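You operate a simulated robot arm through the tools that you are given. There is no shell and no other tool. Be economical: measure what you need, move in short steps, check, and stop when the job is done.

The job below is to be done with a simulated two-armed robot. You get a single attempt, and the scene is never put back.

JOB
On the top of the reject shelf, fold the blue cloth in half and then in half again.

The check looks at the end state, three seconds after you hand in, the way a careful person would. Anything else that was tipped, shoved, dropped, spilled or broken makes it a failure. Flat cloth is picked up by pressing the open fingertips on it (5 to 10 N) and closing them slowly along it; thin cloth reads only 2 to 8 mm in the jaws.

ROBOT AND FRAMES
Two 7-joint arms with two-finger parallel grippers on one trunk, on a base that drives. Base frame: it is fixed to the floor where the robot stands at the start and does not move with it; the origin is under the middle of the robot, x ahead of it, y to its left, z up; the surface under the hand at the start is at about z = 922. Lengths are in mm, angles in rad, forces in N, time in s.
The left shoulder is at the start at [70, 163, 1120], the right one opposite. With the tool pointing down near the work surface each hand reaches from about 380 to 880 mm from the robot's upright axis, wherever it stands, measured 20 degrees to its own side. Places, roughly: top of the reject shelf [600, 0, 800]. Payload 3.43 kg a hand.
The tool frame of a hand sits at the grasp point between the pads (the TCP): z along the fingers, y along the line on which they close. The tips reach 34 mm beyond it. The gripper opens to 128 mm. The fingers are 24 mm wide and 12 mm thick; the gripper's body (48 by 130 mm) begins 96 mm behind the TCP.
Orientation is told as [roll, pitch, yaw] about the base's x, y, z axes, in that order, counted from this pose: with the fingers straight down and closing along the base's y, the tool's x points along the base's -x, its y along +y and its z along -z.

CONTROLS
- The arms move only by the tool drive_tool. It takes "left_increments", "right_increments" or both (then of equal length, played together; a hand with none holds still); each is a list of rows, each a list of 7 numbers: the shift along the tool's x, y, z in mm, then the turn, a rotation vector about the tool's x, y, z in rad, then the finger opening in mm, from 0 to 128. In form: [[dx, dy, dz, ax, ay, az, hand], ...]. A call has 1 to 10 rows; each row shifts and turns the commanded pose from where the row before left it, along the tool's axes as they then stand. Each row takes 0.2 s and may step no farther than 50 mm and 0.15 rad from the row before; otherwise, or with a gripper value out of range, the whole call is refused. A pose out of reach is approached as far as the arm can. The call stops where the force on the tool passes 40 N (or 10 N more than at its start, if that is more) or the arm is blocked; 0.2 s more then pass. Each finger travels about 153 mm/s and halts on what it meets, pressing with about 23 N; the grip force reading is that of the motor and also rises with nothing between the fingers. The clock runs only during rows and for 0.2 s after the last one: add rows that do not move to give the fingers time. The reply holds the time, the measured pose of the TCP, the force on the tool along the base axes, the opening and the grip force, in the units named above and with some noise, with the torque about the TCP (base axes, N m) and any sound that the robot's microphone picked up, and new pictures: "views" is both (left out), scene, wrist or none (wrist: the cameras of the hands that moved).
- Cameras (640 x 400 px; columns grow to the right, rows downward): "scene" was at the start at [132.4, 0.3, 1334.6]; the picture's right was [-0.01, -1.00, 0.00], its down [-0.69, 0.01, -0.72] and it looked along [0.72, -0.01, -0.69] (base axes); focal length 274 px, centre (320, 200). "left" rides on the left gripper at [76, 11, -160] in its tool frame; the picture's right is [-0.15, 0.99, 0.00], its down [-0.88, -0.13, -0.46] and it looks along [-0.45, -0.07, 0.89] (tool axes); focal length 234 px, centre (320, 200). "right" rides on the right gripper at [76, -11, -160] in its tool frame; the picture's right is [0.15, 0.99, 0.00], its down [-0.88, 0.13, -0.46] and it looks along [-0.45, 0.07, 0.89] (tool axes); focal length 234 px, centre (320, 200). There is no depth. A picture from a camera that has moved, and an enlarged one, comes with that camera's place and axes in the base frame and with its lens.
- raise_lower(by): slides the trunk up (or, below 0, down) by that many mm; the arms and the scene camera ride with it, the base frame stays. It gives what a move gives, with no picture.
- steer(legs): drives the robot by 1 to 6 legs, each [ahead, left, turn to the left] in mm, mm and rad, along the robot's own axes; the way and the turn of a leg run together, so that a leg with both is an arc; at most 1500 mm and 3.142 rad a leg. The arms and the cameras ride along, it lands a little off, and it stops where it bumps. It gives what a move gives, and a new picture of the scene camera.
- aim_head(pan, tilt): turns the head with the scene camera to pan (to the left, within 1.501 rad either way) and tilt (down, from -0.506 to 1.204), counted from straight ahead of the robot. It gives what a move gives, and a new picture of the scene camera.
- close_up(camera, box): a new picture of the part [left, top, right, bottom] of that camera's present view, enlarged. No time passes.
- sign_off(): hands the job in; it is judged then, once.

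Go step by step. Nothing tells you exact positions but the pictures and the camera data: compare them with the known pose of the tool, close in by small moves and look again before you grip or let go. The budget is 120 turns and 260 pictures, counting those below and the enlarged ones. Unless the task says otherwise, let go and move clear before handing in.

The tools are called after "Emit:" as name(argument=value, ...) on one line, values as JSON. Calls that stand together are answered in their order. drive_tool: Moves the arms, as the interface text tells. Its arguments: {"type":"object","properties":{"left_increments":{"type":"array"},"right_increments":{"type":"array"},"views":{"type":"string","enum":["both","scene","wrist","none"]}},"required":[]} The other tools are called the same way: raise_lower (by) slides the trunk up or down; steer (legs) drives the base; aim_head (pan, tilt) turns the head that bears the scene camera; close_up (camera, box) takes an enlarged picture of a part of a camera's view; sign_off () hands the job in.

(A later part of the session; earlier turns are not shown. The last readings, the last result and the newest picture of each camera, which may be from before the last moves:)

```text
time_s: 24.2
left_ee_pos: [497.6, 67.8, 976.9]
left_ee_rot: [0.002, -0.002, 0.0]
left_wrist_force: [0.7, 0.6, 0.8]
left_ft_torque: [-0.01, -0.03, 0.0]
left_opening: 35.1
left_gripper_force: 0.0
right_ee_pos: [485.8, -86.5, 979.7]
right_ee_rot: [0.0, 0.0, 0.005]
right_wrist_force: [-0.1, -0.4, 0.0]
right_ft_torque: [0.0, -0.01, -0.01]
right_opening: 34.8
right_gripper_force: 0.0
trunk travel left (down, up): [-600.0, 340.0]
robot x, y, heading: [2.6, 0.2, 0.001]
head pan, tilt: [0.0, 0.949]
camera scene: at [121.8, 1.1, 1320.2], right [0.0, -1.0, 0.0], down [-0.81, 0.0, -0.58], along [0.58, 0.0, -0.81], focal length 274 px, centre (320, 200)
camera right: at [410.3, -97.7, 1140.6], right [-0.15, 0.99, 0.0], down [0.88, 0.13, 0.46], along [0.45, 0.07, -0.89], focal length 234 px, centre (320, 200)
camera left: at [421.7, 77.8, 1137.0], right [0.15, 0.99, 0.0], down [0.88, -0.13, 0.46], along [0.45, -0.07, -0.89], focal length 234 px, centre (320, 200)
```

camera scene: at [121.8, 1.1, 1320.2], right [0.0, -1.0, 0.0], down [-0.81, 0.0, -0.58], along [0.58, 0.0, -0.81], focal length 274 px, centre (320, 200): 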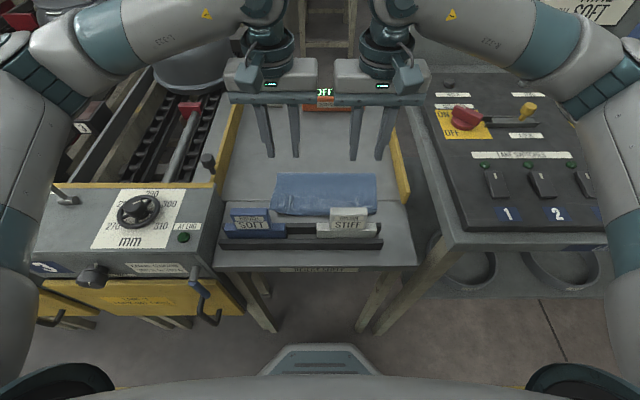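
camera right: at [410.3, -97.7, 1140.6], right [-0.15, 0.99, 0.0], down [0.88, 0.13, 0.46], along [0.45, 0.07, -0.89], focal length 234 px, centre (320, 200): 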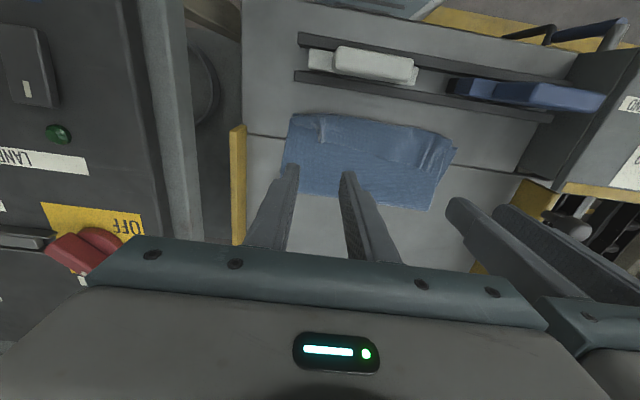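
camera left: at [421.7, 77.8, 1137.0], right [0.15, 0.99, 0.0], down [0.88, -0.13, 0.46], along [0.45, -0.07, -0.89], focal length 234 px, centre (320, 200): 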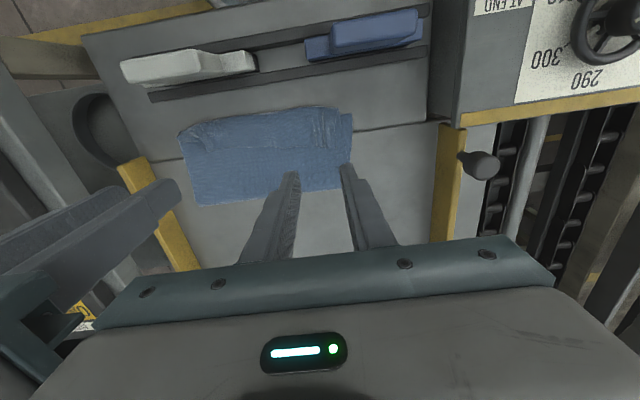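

The first fold looks good. A close look to check the edge.

Emit:
close_up(camera="right", box=[240, 90, 480, 240])

Emit:
close_up(camera="left", box=[160, 80, 400, 230])

Emit:
close_up(camera="scene", box=[215, 140, 425, 270])

```text
2.67 times, centred on (360, 165) of right
camera zoom: at [410.3, -97.7, 1140.6], right [-0.15, 0.99, 0.0], down [0.88, 0.13, 0.46], along [0.45, 0.07, -0.89], focal length 624 px, centre (213, 293)
```

zoom: 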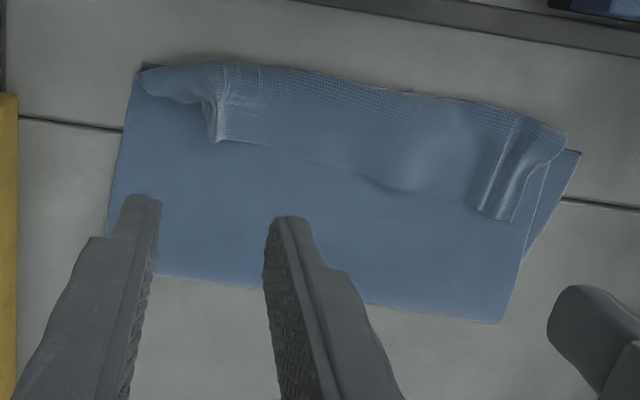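

```text
2.67 times, centred on (280, 155) of left
camera zoom: at [421.7, 77.8, 1137.0], right [0.15, 0.99, 0.0], down [0.88, -0.13, 0.46], along [0.45, -0.07, -0.89], focal length 624 px, centre (427, 320)
```

zoom: 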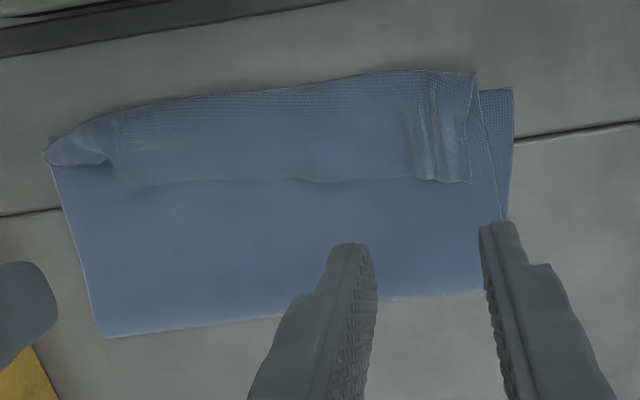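

```text
3.05 times, centred on (320, 205) of scene
camera zoom: at [121.8, 1.1, 1320.2], right [0.0, -1.0, 0.0], down [-0.81, 0.0, -0.58], along [0.58, 0.0, -0.81], focal length 834 px, centre (320, 185)
```

zoom: 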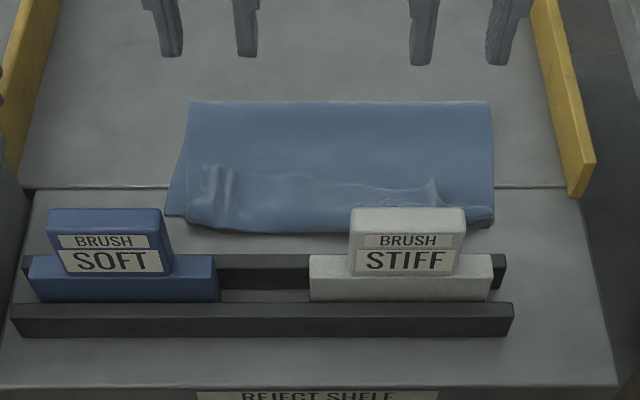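

The far edge ended up curled under as a roughly 40 mm flap. I'll regrip that edge at its ridges, lift to unroll it, and lay it again under slight tension so it falls flat.

Emit:
drive_tool(left_increments=[[-10, 2, 40, 0, 0, 0, 40], [0, 0, 40, 0, 0, 0, 40], [0, 0, 35, 0, 0, 0, 40], [0, 0, 15, 0, 0, 0, 40], [0, 0, 0, 0, 0, 0, 40]], right_increments=[[-5, 2, 40, 0, 0, 0, 40], [0, 0, 40, 0, 0, 0, 40], [0, 0, 35, 0, 0, 0, 40], [0, 0, 18, 0, 0, 0, 40], [0, 0, 0, 0, 0, 0, 40]], views="wrist")

Emit:
close_up(camera="right", box=[220, 100, 540, 300])

Emit:
close_up(camera="left", box=[100, 100, 420, 300])

```text
time_s: 25.4
left_ee_pos: [505.9, 68.8, 845.0]
left_ee_rot: [-0.001, 0.001, -0.001]
left_wrist_force: [-0.4, 0.2, -0.2]
left_ft_torque: [0.03, -0.01, -0.03]
left_opening: 40.0
left_gripper_force: 0.1
right_ee_pos: [491.9, -82.5, 847.5]
right_ee_rot: [0.0, 0.001, 0.004]
right_wrist_force: [-0.1, -0.4, 0.7]
right_ft_torque: [0.0, 0.0, 0.01]
right_opening: 39.9
right_gripper_force: 0.1
trunk travel left (down, up): [-600.0, 340.0]
robot x, y, heading: [1.3, -4.8, -0.004]
head pan, tilt: [0.0, 0.949]
camera right: at [416.4, -95.1, 1007.2], right [-0.15, 0.99, 0.0], down [0.88, 0.13, 0.46], along [0.45, 0.07, -0.89], focal length 234 px, centre (320, 200)
camera left: at [431.3, 79.9, 1005.1], right [0.15, 0.99, 0.0], down [0.88, -0.13, 0.46], along [0.45, -0.07, -0.89], focal length 234 px, centre (320, 200)
```

right: 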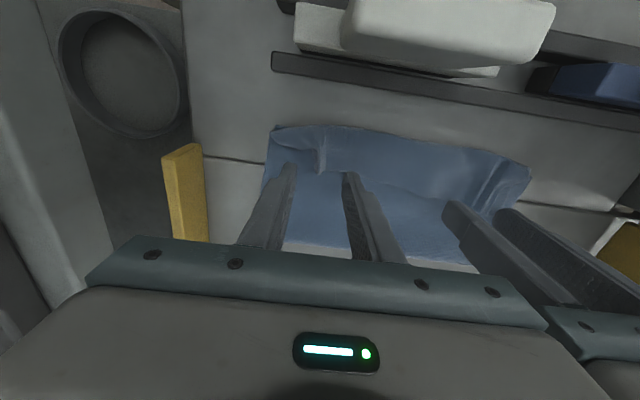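
left: 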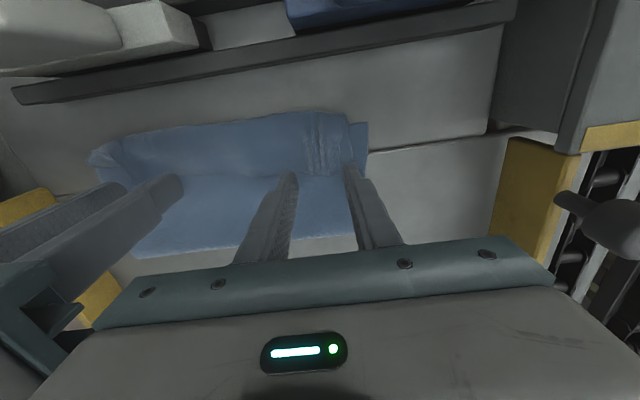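

```text
2.00 times, centred on (380, 200) of right
camera zoom: at [416.4, -95.1, 1007.2], right [-0.15, 0.99, 0.0], down [0.88, 0.13, 0.46], along [0.45, 0.07, -0.89], focal length 468 px, centre (200, 200)
```

zoom: 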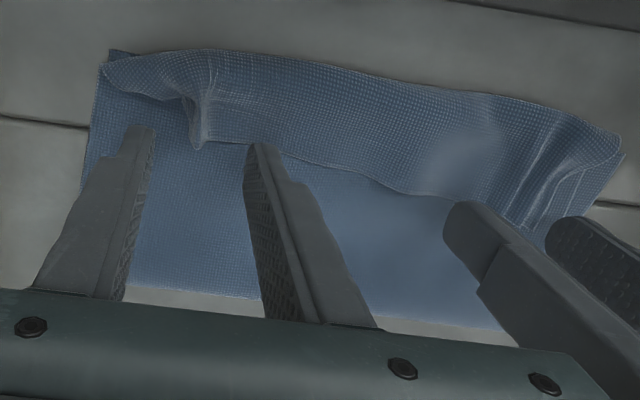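

```text
2.00 times, centred on (260, 200) of left
camera zoom: at [431.3, 79.9, 1005.1], right [0.15, 0.99, 0.0], down [0.88, -0.13, 0.46], along [0.45, -0.07, -0.89], focal length 468 px, centre (440, 200)
```

zoom: 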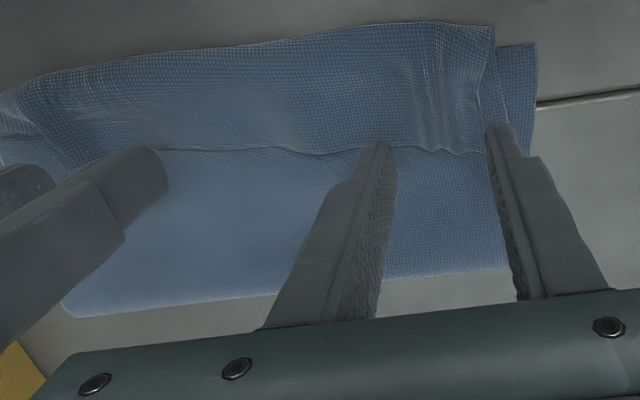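

The ridges lie between the fingers, and the flap edge needs a few millimetres more overlap. I'm moving in, down and closing gently.

Emit:
drive_tool(left_increments=[[6, 1, 3, 0, 0, 0, 40], [0, 0, 4, 0, 0, 0, 40], [0, 0, 0, 0, 0, 0, 34], [0, 0, 0, 0, 0, 0, 28], [0, 0, 0, 0, 0, 0, 22], [0, 0, 0, 0, 0, 0, 16], [0, 0, 0, 0, 0, 0, 10], [0, 0, 0, 0, 0, 0, 4], [0, 0, 0, 0, 0, 0, 0], [0, 0, 0, 0, 0, 0, 0]], right_increments=[[5, 0, 4, 0, 0, 0, 40], [0, 0, 5.5, 0, 0, 0, 40], [0, 0, 0, 0, 0, 0, 34], [0, 0, 0, 0, 0, 0, 28], [0, 0, 0, 0, 0, 0, 22], [0, 0, 0, 0, 0, 0, 16], [0, 0, 0, 0, 0, 0, 10], [0, 0, 0, 0, 0, 0, 4], [0, 0, 0, 0, 0, 0, 0], [0, 0, 0, 0, 0, 0, 0]], views="wrist")

```text
time_s: 27.6
left_ee_pos: [500.7, 69.5, 839.5]
left_ee_rot: [0.0, 0.0, -0.001]
left_wrist_force: [-0.2, -5.4, 0.6]
left_ft_torque: [-0.18, 0.03, 0.01]
left_opening: 2.9
left_gripper_force: 23.6
right_ee_pos: [488.8, -83.4, 836.3]
right_ee_rot: [0.001, 0.001, 0.003]
right_wrist_force: [0.4, 5.8, 1.4]
right_ft_torque: [0.19, -0.02, -0.01]
right_opening: 2.7
right_gripper_force: 22.9
trunk travel left (down, up): [-600.0, 340.0]
robot x, y, heading: [-1.0, -3.4, -0.001]
head pan, tilt: [0.0, 0.949]
camera right: at [411.7, -95.2, 996.9], right [-0.15, 0.99, 0.0], down [0.88, 0.13, 0.46], along [0.45, 0.07, -0.89], focal length 234 px, centre (320, 200)
camera left: at [425.0, 80.8, 999.5], right [0.15, 0.99, 0.0], down [0.88, -0.13, 0.46], along [0.45, -0.07, -0.89], focal length 234 px, centre (320, 200)
```

right: 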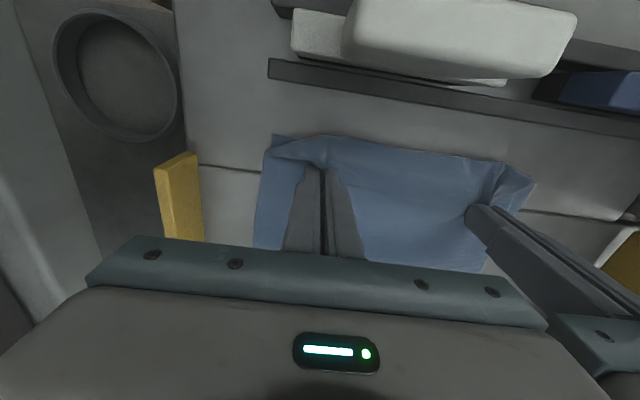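
left: 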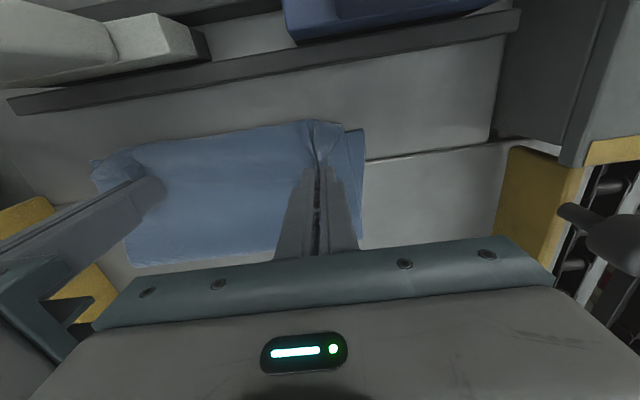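

Both hands hold the flap edge (2.9 and 2.7 mm). I'm lifting up and back over toward +x to unroll and reset the fold line.

Emit:
drive_tool(left_increments=[[0, 0, -20, 0, 0, 0, 0], [0, 0, -25, 0, 0, 0, 0], [-10, 0, -30, 0, 0, 0, 0], [-25, 0, -25, 0, 0, 0, 0], [-35, 0, -15, 0, 0, 0, 0], [-35, 0, 0, 0, 0, 0, 0], [0, 0, 0, 0, 0, 0, 0]], right_increments=[[0, 0, -20, 0, 0, 0, 0], [0, 0, -25, 0, 0, 0, 0], [-10, 0, -30, 0, 0, 0, 0], [-25, 0, -25, 0, 0, 0, 0], [-35, 0, -18, 0, 0, 0, 0], [-35, 0, 0, 0, 0, 0, 0], [0, 0, 0, 0, 0, 0, 0]])

```text
time_s: 29.2
left_ee_pos: [604.5, 71.6, 955.4]
left_ee_rot: [-0.001, 0.001, -0.002]
left_wrist_force: [-0.1, -10.0, 0.8]
left_ft_torque: [-0.35, 0.0, 0.04]
left_opening: 3.3
left_gripper_force: 23.1
right_ee_pos: [592.1, -84.0, 954.9]
right_ee_rot: [0.001, 0.0, 0.003]
right_wrist_force: [0.4, 9.9, 0.1]
right_ft_torque: [0.32, -0.06, -0.03]
right_opening: 2.5
right_gripper_force: 23.0
trunk travel left (down, up): [-600.0, 340.0]
robot x, y, heading: [4.2, 1.5, -0.001]
head pan, tilt: [0.0, 0.949]
camera scene: at [122.0, 1.0, 1320.3], right [0.0, -1.0, 0.0], down [-0.81, 0.0, -0.58], along [0.58, 0.0, -0.81], focal length 274 px, centre (320, 200)
camera right: at [515.8, -96.6, 1115.1], right [-0.15, 0.99, 0.0], down [0.88, 0.13, 0.46], along [0.45, 0.07, -0.89], focal length 234 px, centre (320, 200)
camera left: at [529.3, 82.3, 1116.1], right [0.15, 0.99, 0.0], down [0.88, -0.13, 0.46], along [0.45, -0.07, -0.89], focal length 234 px, centre (320, 200)
```

scene: 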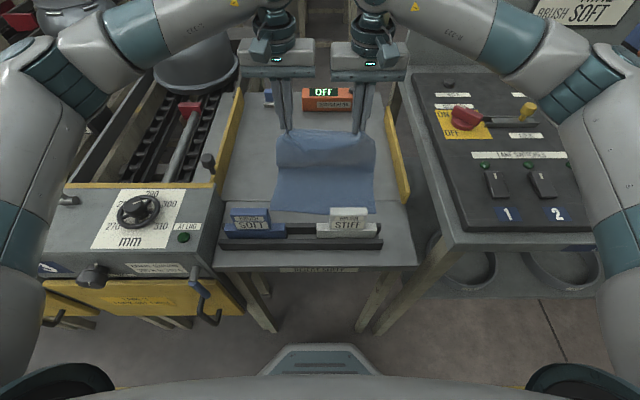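
right: 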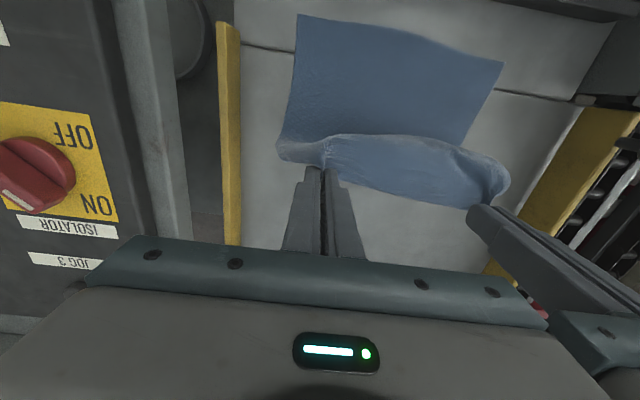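
left: 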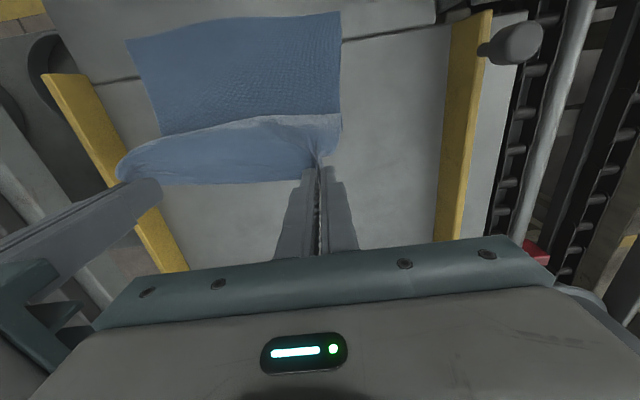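

The edge is unrolled. I'll swing a little farther to +x to reset the fold line, then come back on a taut arc and stop about 30 mm above the near edge.

Emit:
drive_tool(left_increments=[[-36, 0, 5, 0, 0, 0, 0], [-10, 0, 0, 0, 0, 0, 0], [0, 0, 0, 0, 0, 0, 0], [27, 0, -16, 0, 0, 0, 0], [33, 0, 4, 0, 0, 0, 0], [33, 0, 14, 0, 0, 0, 0], [35, 0, 29, 0, 0, 0, 0], [19, 0, 29, 0, 0, 0, 0], [13, 0, 18, 0, 0, 0, 0], [12, 0, 6, 0, 0, 0, 0]], right_increments=[[-36, 0, 5, 0, 0, 0, 0], [-10, 0, 0, 0, 0, 0, 0], [0, 0, 0, 0, 0, 0, 0], [27, 0, -16, 0, 0, 0, 0], [33, 0, 4, 0, 0, 0, 0], [33, 0, 14, 0, 0, 0, 0], [35, 0, 29, 0, 0, 0, 0], [19, 0, 29, 0, 0, 0, 0], [13, 0, 18, 0, 0, 0, 0], [12, 0, 6, 0, 0, 0, 0]])

Emit:
close_up(camera="scene", box=[215, 140, 425, 270])

```text
time_s: 31.4
left_ee_pos: [478.9, 72.4, 864.4]
left_ee_rot: [0.003, 0.0, 0.0]
left_wrist_force: [0.0, -7.3, -0.6]
left_ft_torque: [-0.25, 0.01, 0.05]
left_opening: 3.1
left_gripper_force: 23.3
right_ee_pos: [467.6, -83.0, 867.1]
right_ee_rot: [0.0, 0.001, 0.001]
right_wrist_force: [1.2, 6.9, -0.4]
right_ft_torque: [0.25, -0.04, -0.02]
right_opening: 2.4
right_gripper_force: 22.9
trunk travel left (down, up): [-600.0, 340.0]
robot x, y, heading: [-2.9, -2.0, 0.003]
head pan, tilt: [0.0, 0.949]
camera scene: at [122.7, 1.0, 1320.3], right [0.0, -1.0, 0.0], down [-0.81, 0.0, -0.58], along [0.58, 0.0, -0.81], focal length 274 px, centre (320, 200)
camera right: at [391.6, -94.8, 1026.8], right [-0.15, 0.99, 0.0], down [0.88, 0.13, 0.46], along [0.45, 0.07, -0.89], focal length 234 px, centre (320, 200)
camera left: at [403.7, 82.4, 1025.1], right [0.15, 0.99, 0.0], down [0.88, -0.13, 0.46], along [0.45, -0.07, -0.89], focal length 234 px, centre (320, 200)
```

scene: 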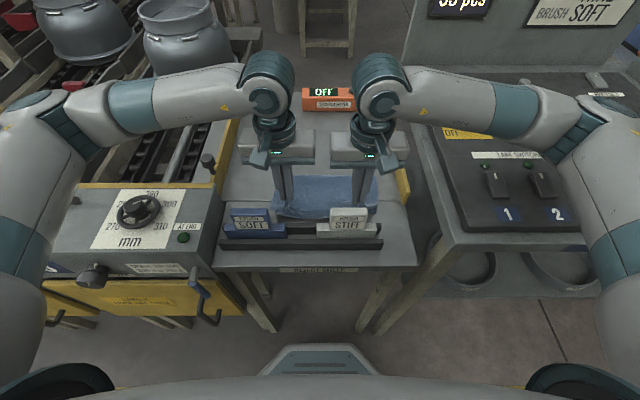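
right: 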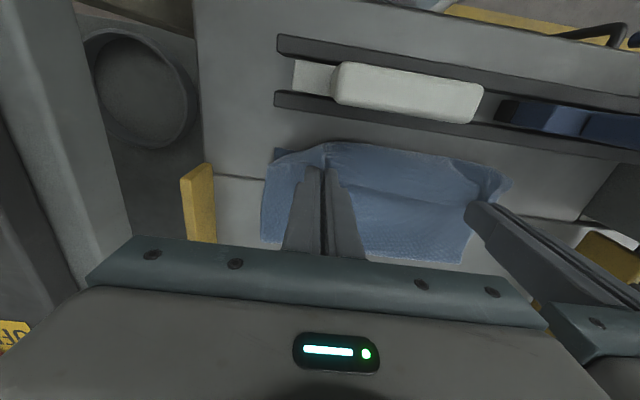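
left: 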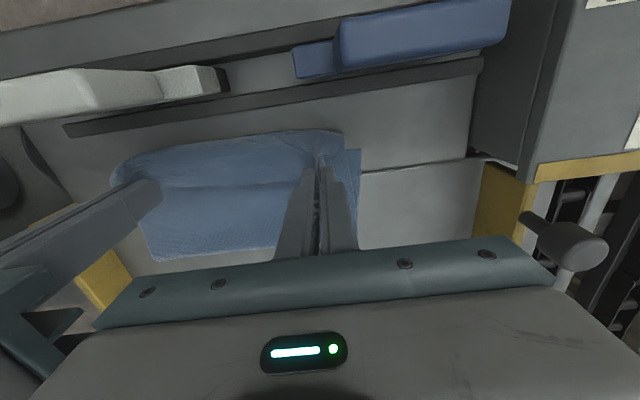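

```text
3.05 times, centred on (320, 205) of scene
camera zoom: at [122.7, 1.0, 1320.3], right [0.0, -1.0, 0.0], down [-0.81, 0.0, -0.58], along [0.58, 0.0, -0.81], focal length 834 px, centre (320, 185)
```

zoom: 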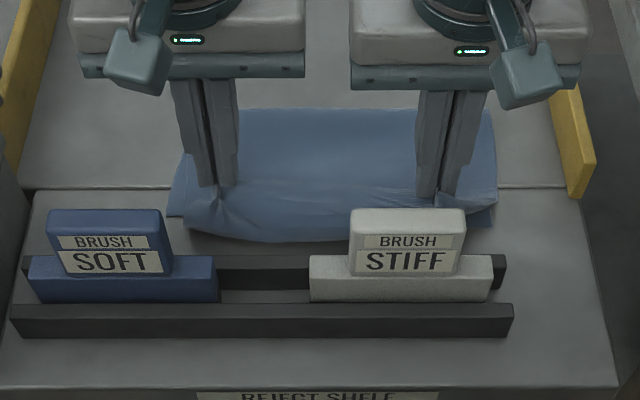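

The cloth is stiff and bellies toward −x because the pinch holds it horizontally, so releasing here would curl it again. I'll carry the edge back, lay it flat, and regrip it edge-on with the fingers closing along x.

Emit:
drive_tool(left_increments=[[-12, 0, -20, 0, 0, 0, 0], [-20, 0, -30, 0, 0, 0, 0], [-30, 0, -30, 0, 0, 0, 0], [-35, 0, -20, 0, 0, 0, 0], [-35, 0, 0, 0, 0, 0, 0], [-35, 0, 10, 0, 0, 0, 0], [-35, 0, 18, 0, 0, 0, 0], [-35, 0, 30, 0, 0, 0, 0], [-25, 0, 35, 0, 0, 0, 0], [-8, 0, 20, 0, 0, 0, 0]], right_increments=[[-12, 0, -20, 0, 0, 0, 0], [-20, 0, -30, 0, 0, 0, 0], [-30, 0, -30, 0, 0, 0, 0], [-35, 0, -20, 0, 0, 0, 0], [-35, 0, 0, 0, 0, 0, 0], [-35, 0, 10, 0, 0, 0, 0], [-35, 0, 18, 0, 0, 0, 0], [-35, 0, 30, 0, 0, 0, 0], [-25, 0, 35, 0, 0, 0, 0], [-12, 0, 20, 0, 0, 0, 0]])

```text
time_s: 33.6
left_ee_pos: [751.7, 72.9, 853.1]
left_ee_rot: [0.001, 0.0, -0.001]
left_wrist_force: [0.1, -6.9, 0.4]
left_ft_torque: [-0.3, 0.02, 0.06]
left_opening: 3.6
left_gripper_force: 23.2
right_ee_pos: [741.7, -81.9, 849.7]
right_ee_rot: [0.0, 0.002, 0.004]
right_wrist_force: [0.0, 6.9, -0.1]
right_ft_torque: [0.27, -0.01, -0.04]
right_opening: 2.8
right_gripper_force: 23.2
trunk travel left (down, up): [-600.0, 340.0]
robot x, y, heading: [-0.4, -0.1, -0.004]
head pan, tilt: [0.0, 0.949]
camera scene: at [123.5, 1.2, 1320.2], right [0.0, -1.0, 0.0], down [-0.81, 0.0, -0.58], along [0.58, 0.0, -0.81], focal length 274 px, centre (320, 200)
camera right: at [665.6, -94.0, 1011.0], right [-0.15, 0.99, 0.0], down [0.88, 0.13, 0.45], along [0.45, 0.07, -0.89], focal length 234 px, centre (320, 200)
camera left: at [676.8, 83.5, 1012.9], right [0.15, 0.99, 0.0], down [0.88, -0.13, 0.46], along [0.45, -0.07, -0.89], focal length 234 px, centre (320, 200)
```

scene: 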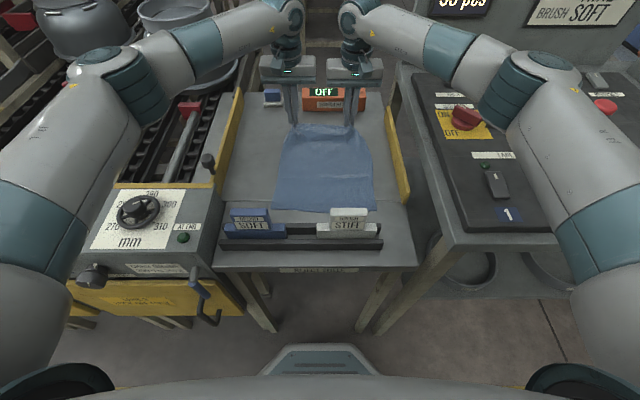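
right: 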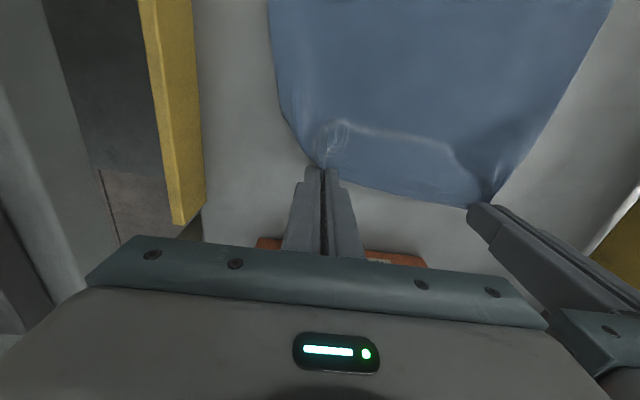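
left: 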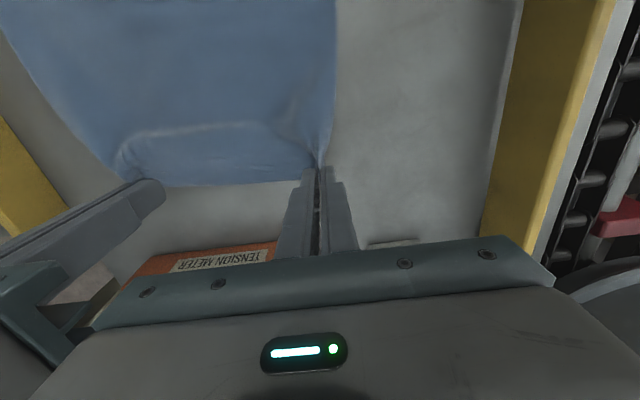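

The edge is back near its original place. Lowering, stretching slightly, and releasing.

Emit:
drive_tool(left_increments=[[-4, 3, 8, 0, 0, 0, 0], [0, 3, 7, 0, 0, 0, 0], [0, 0, 0, 0, 0, 0, 15], [0, 0, 0, 0, 0, 0, 45], [0, 0, -10, 0, 0, 0, 45], [0, 0, -40, 0, 0, 0, 45], [0, 0, -40, 0, 0, 0, 45], [0, 0, -40, 0, 0, 0, 45]], right_increments=[[-6, -3, 7, 0, 0, 0, 0], [0, -3, 6, 0, 0, 0, 0], [0, 0, 0, 0, 0, 0, 15], [0, 0, 0, 0, 0, 0, 45], [0, 0, -10, 0, 0, 0, 45], [0, 0, -40, 0, 0, 0, 45], [0, 0, -40, 0, 0, 0, 45], [0, 0, -40, 0, 0, 0, 45]])

Emit:
close_up(camera="scene", box=[215, 90, 425, 240])

```text
time_s: 35.4
left_ee_pos: [753.8, 74.7, 968.5]
left_ee_rot: [0.001, -0.004, 0.002]
left_wrist_force: [0.3, 0.2, -0.2]
left_ft_torque: [-0.02, -0.02, -0.01]
left_opening: 45.1
left_gripper_force: 0.1
right_ee_pos: [747.5, -88.9, 971.7]
right_ee_rot: [0.0, 0.0, 0.001]
right_wrist_force: [-0.6, 0.6, 0.4]
right_ft_torque: [-0.03, -0.03, 0.01]
right_opening: 45.0
right_gripper_force: 0.0
trunk travel left (down, up): [-600.0, 340.0]
robot x, y, heading: [-1.2, 0.6, -0.002]
head pan, tilt: [0.0, 0.949]
camera scene: at [121.1, 1.0, 1320.3], right [0.0, -1.0, 0.0], down [-0.81, 0.0, -0.58], along [0.58, 0.0, -0.81], focal length 274 px, centre (320, 200)
camera right: at [670.4, -100.9, 1131.3], right [-0.15, 0.99, 0.0], down [0.88, 0.13, 0.46], along [0.45, 0.07, -0.89], focal length 234 px, centre (320, 200)
camera left: at [679.4, 85.8, 1128.6], right [0.15, 0.99, 0.0], down [0.88, -0.13, 0.46], along [0.45, -0.07, -0.89], focal length 234 px, centre (320, 200)
```

scene: 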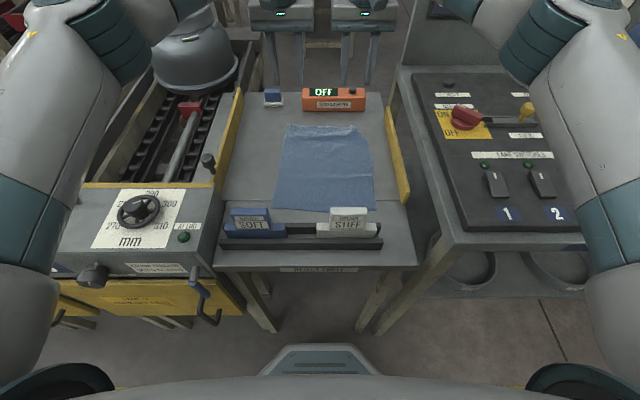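
right: 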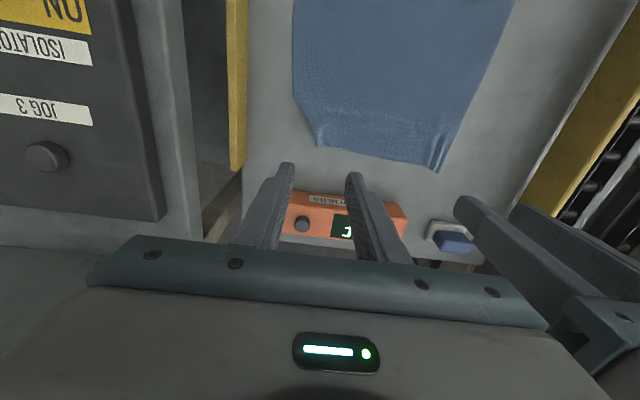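
left: 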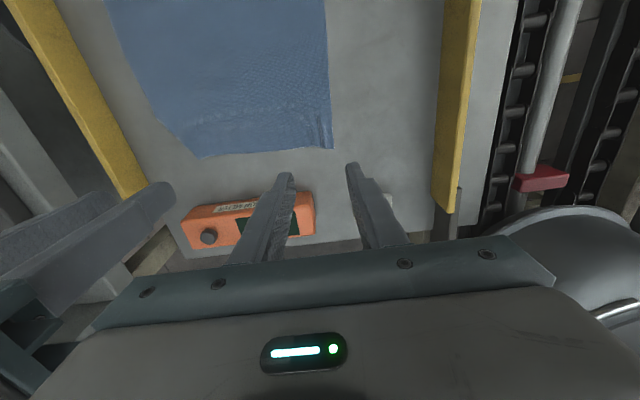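

```text
2.67 times, centred on (320, 165) of scene
camera zoom: at [121.1, 1.0, 1320.3], right [0.0, -1.0, 0.0], down [-0.81, 0.0, -0.58], along [0.58, 0.0, -0.81], focal length 729 px, centre (320, 293)
```

zoom: 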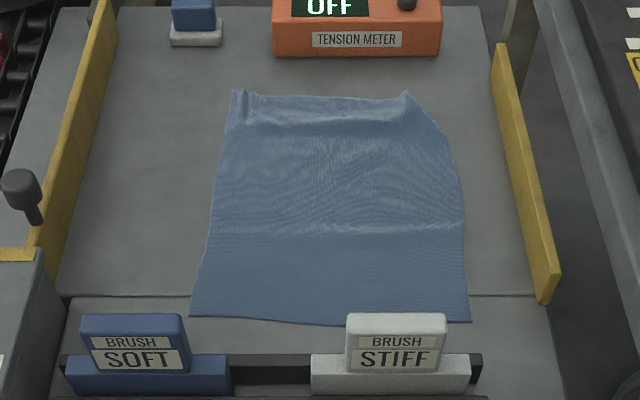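

The cloth is flat again with slight creases. I'll turn both hands 90° so the fingers close along x, cameras outward.

Emit:
drive_tool(left_increments=[[0, 0, -30, 0, 0, 0.15, 45], [0, 0, 0, 0, 0, 0.15, 45], [0, 0, 0, 0, 0, 0.15, 45], [0, 0, 0, 0, 0, 0.15, 45], [0, 0, 0, 0, 0, 0.15, 45], [0, 0, 0, 0, 0, 0.15, 45], [0, 0, 0, 0, 0, 0.15, 45], [0, 0, 0, 0, 0, 0.15, 45], [0, 0, 0, 0, 0, 0.15, 45], [0, 0, 0, 0, 0, 0.15, 45]], right_increments=[[0, 0, -30, 0, 0, -0.15, 45], [0, 0, 0, 0, 0, -0.15, 45], [0, 0, 0, 0, 0, -0.15, 45], [0, 0, 0, 0, 0, -0.15, 45], [0, 0, 0, 0, 0, -0.15, 45], [0, 0, 0, 0, 0, -0.15, 45], [0, 0, 0, 0, 0, -0.15, 45], [0, 0, 0, 0, 0, -0.15, 45], [0, 0, 0, 0, 0, -0.15, 45], [0, 0, 0, 0, 0, -0.15, 45]])

```text
time_s: 37.6
left_ee_pos: [753.4, 88.3, 995.2]
left_ee_rot: [-0.001, 0.001, -0.637]
left_wrist_force: [-1.4, -0.4, 0.3]
left_ft_torque: [0.0, -0.02, -0.01]
left_opening: 45.3
left_gripper_force: 0.1
left hand out of reach, approached as far as the arm can: row 5, 6, 7, 8, 9, 10
right_ee_pos: [748.3, -88.2, 998.5]
right_ee_rot: [0.0, 0.001, 0.653]
right_wrist_force: [0.3, 0.5, -0.7]
right_ft_torque: [-0.01, -0.02, -0.04]
right_opening: 45.0
right_gripper_force: 0.1
right hand out of reach, approached as far as the arm can: row 5, 6, 7, 8, 9, 10
trunk travel left (down, up): [-600.0, 340.0]
robot x, y, heading: [2.0, 2.6, -0.001]
head pan, tilt: [0.0, 0.949]
camera scene: at [123.1, 1.0, 1320.2], right [0.0, -1.0, 0.0], down [-0.81, 0.0, -0.58], along [0.58, 0.0, -0.81], focal length 274 px, centre (320, 200)
camera right: at [694.2, -143.9, 1159.1], right [-0.72, 0.7, 0.0], down [0.62, 0.64, 0.46], along [0.32, 0.33, -0.89], focal length 234 px, centre (320, 200)
camera left: at [700.5, 141.6, 1155.8], right [0.71, 0.71, 0.0], down [0.63, -0.63, 0.46], along [0.32, -0.32, -0.89], focal length 234 px, centre (320, 200)
```

scene: 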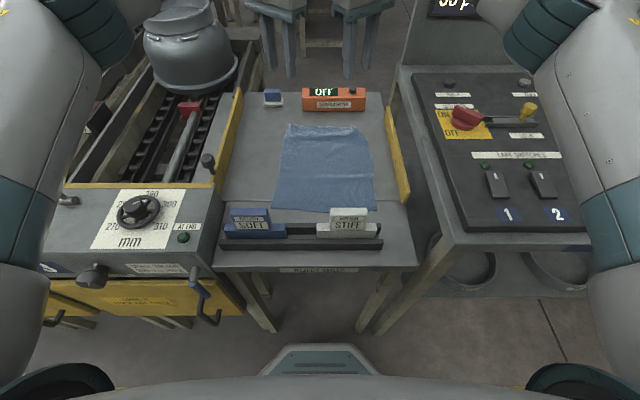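
right: 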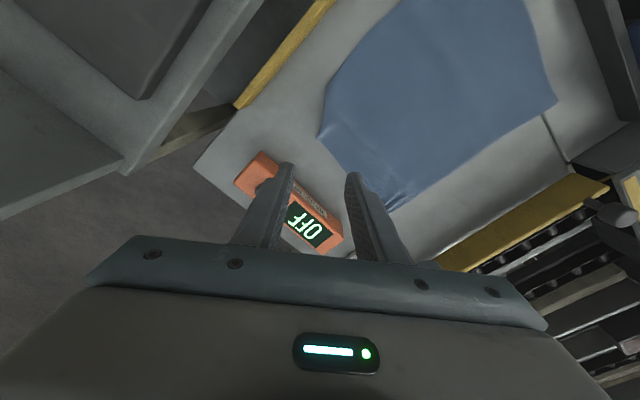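
left: 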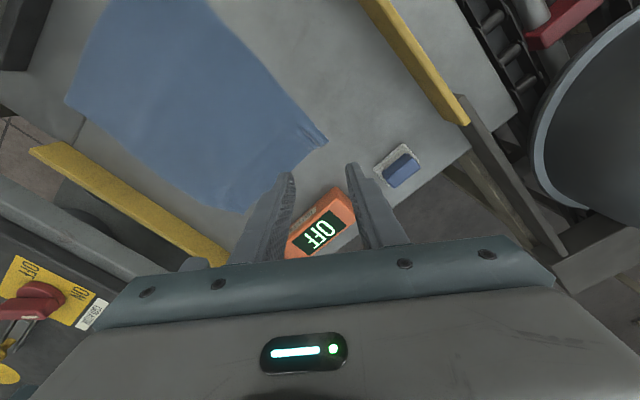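

The wrists stop at about 0.64 rad of yaw, which suits a diagonal grip on the corners. I need a closer look at the right far corner, which seems turned under.

Emit:
close_up(camera="right", box=[280, 60, 440, 220])

Emit:
close_up(camera="left", box=[200, 80, 360, 220])

```text
2.50 times, centred on (360, 140) of right
camera zoom: at [694.2, -143.9, 1159.1], right [-0.72, 0.7, 0.0], down [0.62, 0.64, 0.46], along [0.32, 0.33, -0.89], focal length 585 px, centre (220, 350)
```

zoom: 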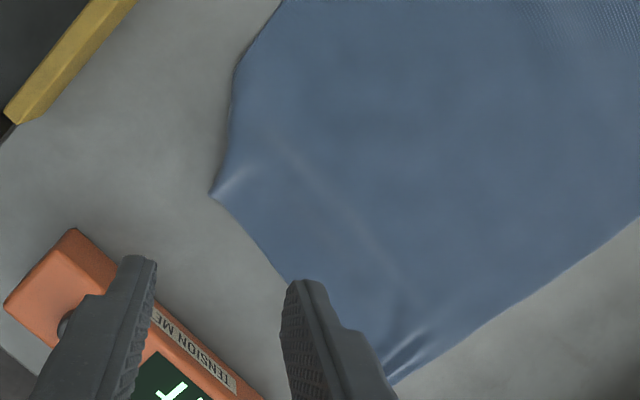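

```text
2.86 times, centred on (280, 150) of left
camera zoom: at [700.5, 141.6, 1155.8], right [0.71, 0.71, 0.0], down [0.63, -0.63, 0.46], along [0.32, -0.32, -0.89], focal length 669 px, centre (434, 343)
```

zoom: 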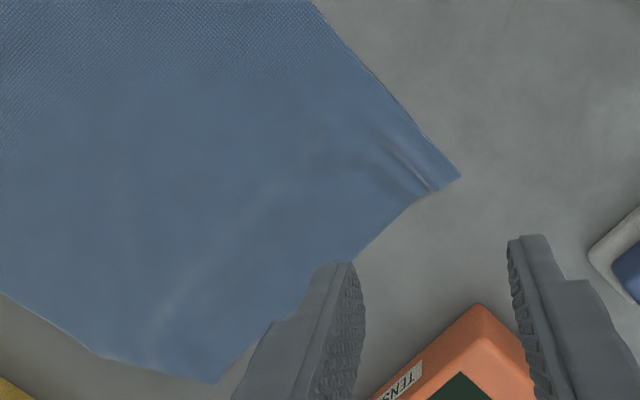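

The right corner is slightly tucked, and lifting should free it. I'm bringing the commanded yaw back within reach so moves go where expected.

Emit:
drive_tool(left_increments=[[0, 0, 0, 0, 0, -0.15, 45], [0, 0, 0, 0, 0, -0.15, 45], [0, 0, 0, 0, 0, -0.15, 45], [0, 0, 0, 0, 0, -0.15, 45], [0, 0, 0, 0, 0, -0.15, 45], [0, 0, 0, 0, 0, -0.15, 45], [0, 0, 0, 0, 0, 0, 45]], right_increments=[[0, 0, 0, 0, 0, 0.15, 45], [0, 0, 0, 0, 0, 0.15, 45], [0, 0, 0, 0, 0, 0.15, 45], [0, 0, 0, 0, 0, 0.15, 45], [0, 0, 0, 0, 0, 0.15, 45], [0, 0, 0, 0, 0, 0.15, 45], [0, 0, 0, 0, 0, 0, 45]], views="none")

```text
time_s: 39.2
left_ee_pos: [752.6, 88.0, 996.9]
left_ee_rot: [0.0, -0.001, 0.263]
left_wrist_force: [0.2, -0.5, 0.2]
left_ft_torque: [0.0, 0.01, 0.03]
left_opening: 45.1
left_gripper_force: 0.0
right_ee_pos: [746.5, -89.0, 999.2]
right_ee_rot: [0.0, 0.0, -0.249]
right_wrist_force: [0.6, -0.3, -0.2]
right_ft_torque: [0.02, 0.02, 0.02]
right_opening: 44.9
right_gripper_force: 0.1
trunk travel left (down, up): [-600.0, 340.0]
robot x, y, heading: [4.0, -2.7, -0.003]
head pan, tilt: [0.0, 0.949]
```

Emit:
drive_tool(left_increments=[[0, 0, 0, 0, 0, 0.147, 40], [0, 0, 0, 0, 0, 0.147, 40], [0, 0, 0, 0, 0, 0.147, 40], [0, 0, 0, 0, 0, 0.147, 40], [0, 0, 0, 0, 0, 0.147, 40], [0, 0, 0, 0, 0, 0.147, 40], [-6.7, 0, 40, 0, 0, 0, 40], [0, 0, 40, 0, 0, 0, 40], [0, 0, 40, 0, 0, 0, 40], [0, 0, 27, 0, 0, 0, 40]], right_increments=[[0, 0, 0, 0, 0, -0.145, 40], [0, 0, 0, 0, 0, -0.145, 40], [0, 0, 0, 0, 0, -0.145, 40], [0, 0, 0, 0, 0, -0.145, 40], [0, 0, 0, 0, 0, -0.145, 40], [0, 0, 0, 0, 0, -0.145, 40], [-2.7, 3, 40, 0, 0, 0, 40], [0, 0, 40, 0, 0, 0, 40], [0, 0, 40, 0, 0, 0, 40], [0, 0, 29, 0, 0, 0, 40]], views="wrist")

Emit:
close_up(camera="right", box=[230, 80, 430, 240])

Emit:
close_up(camera="left", box=[210, 80, 410, 240])

```text
time_s: 41.4
left_ee_pos: [759.4, 83.8, 844.4]
left_ee_rot: [-0.002, 0.0, -0.62]
left_wrist_force: [0.9, 0.6, -0.2]
left_ft_torque: [0.0, 0.0, 0.03]
left_opening: 39.9
left_gripper_force: 0.0
right_ee_pos: [748.7, -83.6, 849.8]
right_ee_rot: [0.0, -0.001, 0.624]
right_wrist_force: [0.0, -1.1, 0.3]
right_ft_torque: [-0.02, 0.03, -0.01]
right_opening: 39.9
right_gripper_force: 0.1
trunk travel left (down, up): [-600.0, 340.0]
robot x, y, heading: [0.4, 0.0, -0.004]
head pan, tilt: [0.0, 0.949]
camera right: at [694.1, -137.7, 1009.6], right [-0.7, 0.72, 0.0], down [0.64, 0.62, 0.45], along [0.33, 0.32, -0.89], focal length 234 px, centre (320, 200)
camera left: at [705.4, 136.7, 1004.8], right [0.69, 0.72, 0.0], down [0.64, -0.62, 0.46], along [0.33, -0.32, -0.89], focal length 234 px, centre (320, 200)
```

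right: 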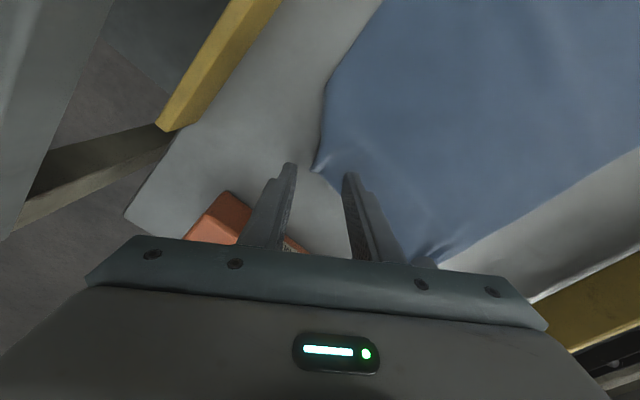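
left: 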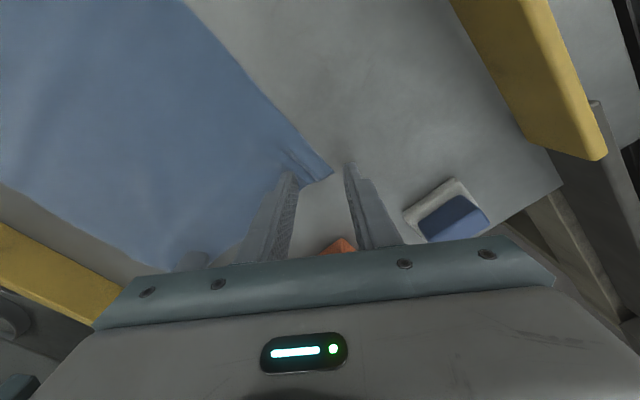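

```text
2.50 times, centred on (330, 160) of right
camera zoom: at [694.1, -137.7, 1009.6], right [-0.7, 0.72, 0.0], down [0.64, 0.62, 0.45], along [0.33, 0.32, -0.89], focal length 585 px, centre (295, 300)
```

zoom: 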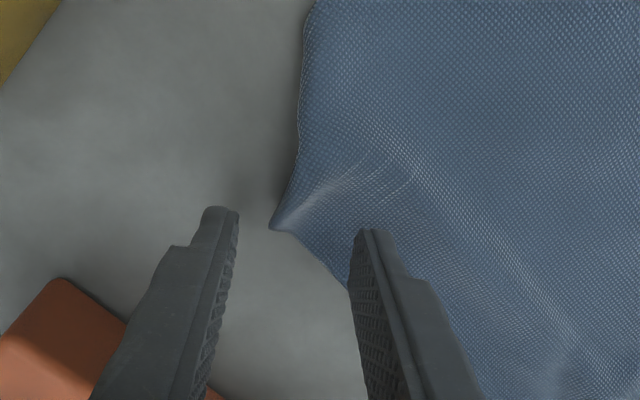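

```text
2.50 times, centred on (310, 160) of left
camera zoom: at [705.4, 136.7, 1004.8], right [0.69, 0.72, 0.0], down [0.64, -0.62, 0.46], along [0.33, -0.32, -0.89], focal length 585 px, centre (345, 300)
```

zoom: 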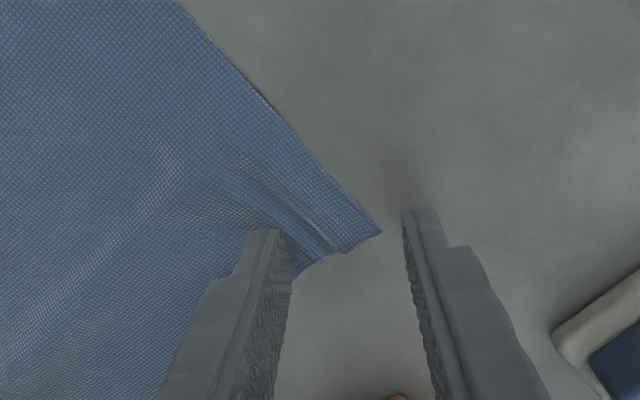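

The fingers straddle both corners. I'm shifting slightly inward along the fingers and descending to near contact.

Emit:
drive_tool(left_increments=[[7, -1, 5, 0, 0, 0, 40], [0, 0, 4, 0, 0, 0, 40], [0, 0, 1, 0, 0, 0, 40], [0, 0, 0, 0, 0, 0, 40]], right_increments=[[6, 0, 8, 0, 0, 0, 40], [0, 0, 5, 0, 0, 0, 40], [0, 0, 2, 0, 0, 0, 40], [0, 0, 0, 0, 0, 0, 40]], views="none")

```text
time_s: 42.4
left_ee_pos: [753.2, 88.1, 838.5]
left_ee_rot: [0.0, 0.0, -0.619]
left_wrist_force: [-0.1, 0.2, -0.4]
left_ft_torque: [-0.02, 0.0, -0.03]
left_opening: 39.9
left_gripper_force: 0.0
right_ee_pos: [743.6, -87.5, 835.1]
right_ee_rot: [0.001, 0.0, 0.626]
right_wrist_force: [0.2, 0.0, 0.9]
right_ft_torque: [0.0, 0.02, 0.02]
right_opening: 40.0
right_gripper_force: 0.1
trunk travel left (down, up): [-600.0, 340.0]
robot x, y, heading: [-0.1, -2.6, 0.001]
head pan, tilt: [0.0, 0.949]
```

Emit:
drive_tool(left_increments=[[0, 0, 1.5, 0, 0, 0, 40], [0, 0, 1.5, 0, 0, 0, 40], [0, 0, 0, 0, 0, 0, 40]], right_increments=[[0, 0, 1, 0, 0, 0, 40], [0, 0, 0.7, 0, 0, 0, 40], [0, 0, 0, 0, 0, 0, 40]], views="none")

```text
time_s: 43.2
left_ee_pos: [751.9, 87.0, 836.2]
left_ee_rot: [-0.001, -0.001, -0.62]
left_wrist_force: [-0.6, -0.7, 0.4]
left_ft_torque: [0.03, -0.05, -0.01]
left_opening: 39.7
left_gripper_force: 0.1
right_ee_pos: [743.4, -87.0, 833.5]
right_ee_rot: [-0.001, 0.0, 0.624]
right_wrist_force: [1.3, 0.9, 6.2]
right_ft_torque: [0.17, 0.04, -0.04]
right_opening: 39.9
right_gripper_force: 0.1
trunk travel left (down, up): [-600.0, 340.0]
robot x, y, heading: [-0.1, -0.0, -0.004]
head pan, tilt: [0.0, 0.949]
```

Emit:
drive_tool(left_increments=[[0, 0, 1.2, 0, 0, 0, 40], [0, 0, 1, 0, 0, 0, 40], [0, 0, 0, 0, 0, 0, 40]], views="none")

```text
time_s: 44.0
left_ee_pos: [751.4, 86.3, 833.8]
left_ee_rot: [-0.001, -0.003, -0.619]
left_wrist_force: [0.0, 0.9, 5.1]
left_ft_torque: [-0.13, 0.0, 0.01]
left_opening: 39.8
left_gripper_force: 0.1
right_ee_pos: [742.5, -88.2, 833.4]
right_ee_rot: [0.0, 0.0, 0.622]
right_wrist_force: [1.7, 1.2, 7.0]
right_ft_torque: [0.16, 0.06, -0.05]
right_opening: 39.7
right_gripper_force: 0.0
trunk travel left (down, up): [-600.0, 340.0]
robot x, y, heading: [0.1, -2.0, -0.001]
head pan, tilt: [0.0, 0.949]
```

Both hands press at 5–7 N. Closing slowly now.

Emit:
drive_tool(left_increments=[[0, 0, 0.4, 0, 0, 0, 36], [0, 0, 0, 0, 0, 0, 31], [0, 0, 0, 0, 0, 0, 26], [0, 0, 0, 0, 0, 0, 21], [0, 0, 0, 0, 0, 0, 16], [0, 0, 0, 0, 0, 0, 11], [0, 0, 0, 0, 0, 0, 6], [0, 0, 0, 0, 0, 0, 0], [0, 0, 0, 0, 0, 0, 0]], right_increments=[[0, 0, 0, 0, 0, 0, 36], [0, 0, 0, 0, 0, 0, 31], [0, 0, 0, 0, 0, 0, 26], [0, 0, 0, 0, 0, 0, 21], [0, 0, 0, 0, 0, 0, 16], [0, 0, 0, 0, 0, 0, 11], [0, 0, 0, 0, 0, 0, 6], [0, 0, 0, 0, 0, 0, 0], [0, 0, 0, 0, 0, 0, 0]], views="wrist")

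Emit:
close_up(camera="right", box=[230, 80, 430, 240])

Emit:
close_up(camera="left", box=[210, 80, 410, 240])

```text
time_s: 46.0
left_ee_pos: [752.0, 86.0, 834.0]
left_ee_rot: [0.001, -0.003, -0.62]
left_wrist_force: [-1.0, -9.2, 6.2]
left_ft_torque: [-0.32, 0.01, -0.01]
left_opening: 2.3
left_gripper_force: 23.4
right_ee_pos: [741.8, -87.1, 833.4]
right_ee_rot: [0.001, -0.002, 0.624]
right_wrist_force: [1.0, 9.2, 8.2]
right_ft_torque: [0.3, 0.03, -0.1]
right_opening: 2.7
right_gripper_force: 22.7
trunk travel left (down, up): [-600.0, 340.0]
robot x, y, heading: [-3.1, -0.4, 0.004]
head pan, tilt: [0.0, 0.949]
camera right: at [686.4, -140.9, 994.8], right [-0.7, 0.72, 0.0], down [0.64, 0.62, 0.46], along [0.33, 0.32, -0.89], focal length 234 px, centre (320, 200)
camera left: at [696.8, 139.3, 994.5], right [0.69, 0.72, 0.0], down [0.64, -0.62, 0.46], along [0.33, -0.32, -0.89], focal length 234 px, centre (320, 200)
```

right: 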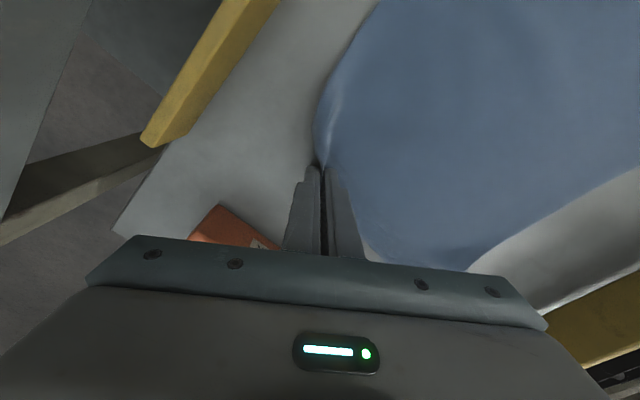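
left: 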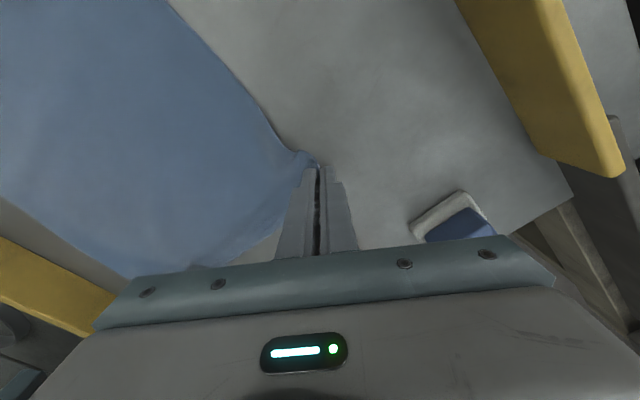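

```text
2.50 times, centred on (330, 160) of right
camera zoom: at [686.4, -140.9, 994.8], right [-0.7, 0.72, 0.0], down [0.64, 0.62, 0.46], along [0.33, 0.32, -0.89], focal length 585 px, centre (295, 300)
```

zoom: 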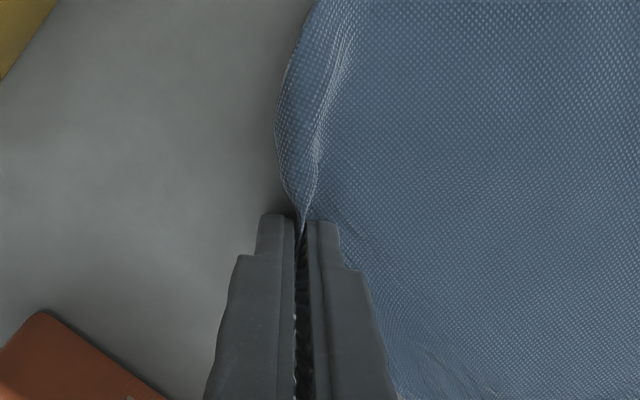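

```text
2.50 times, centred on (310, 160) of left
camera zoom: at [696.8, 139.3, 994.5], right [0.69, 0.72, 0.0], down [0.64, -0.62, 0.46], along [0.33, -0.32, -0.89], focal length 585 px, centre (345, 300)
```

zoom: 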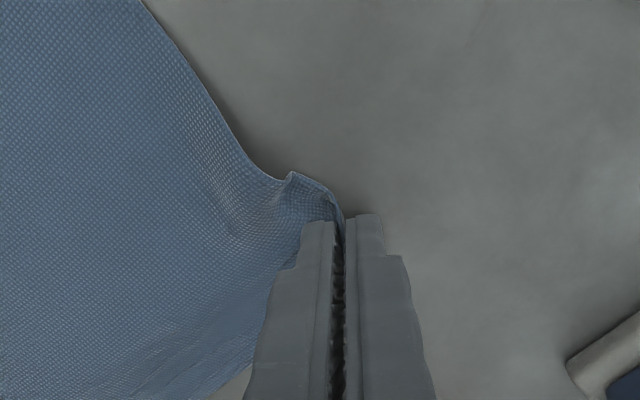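

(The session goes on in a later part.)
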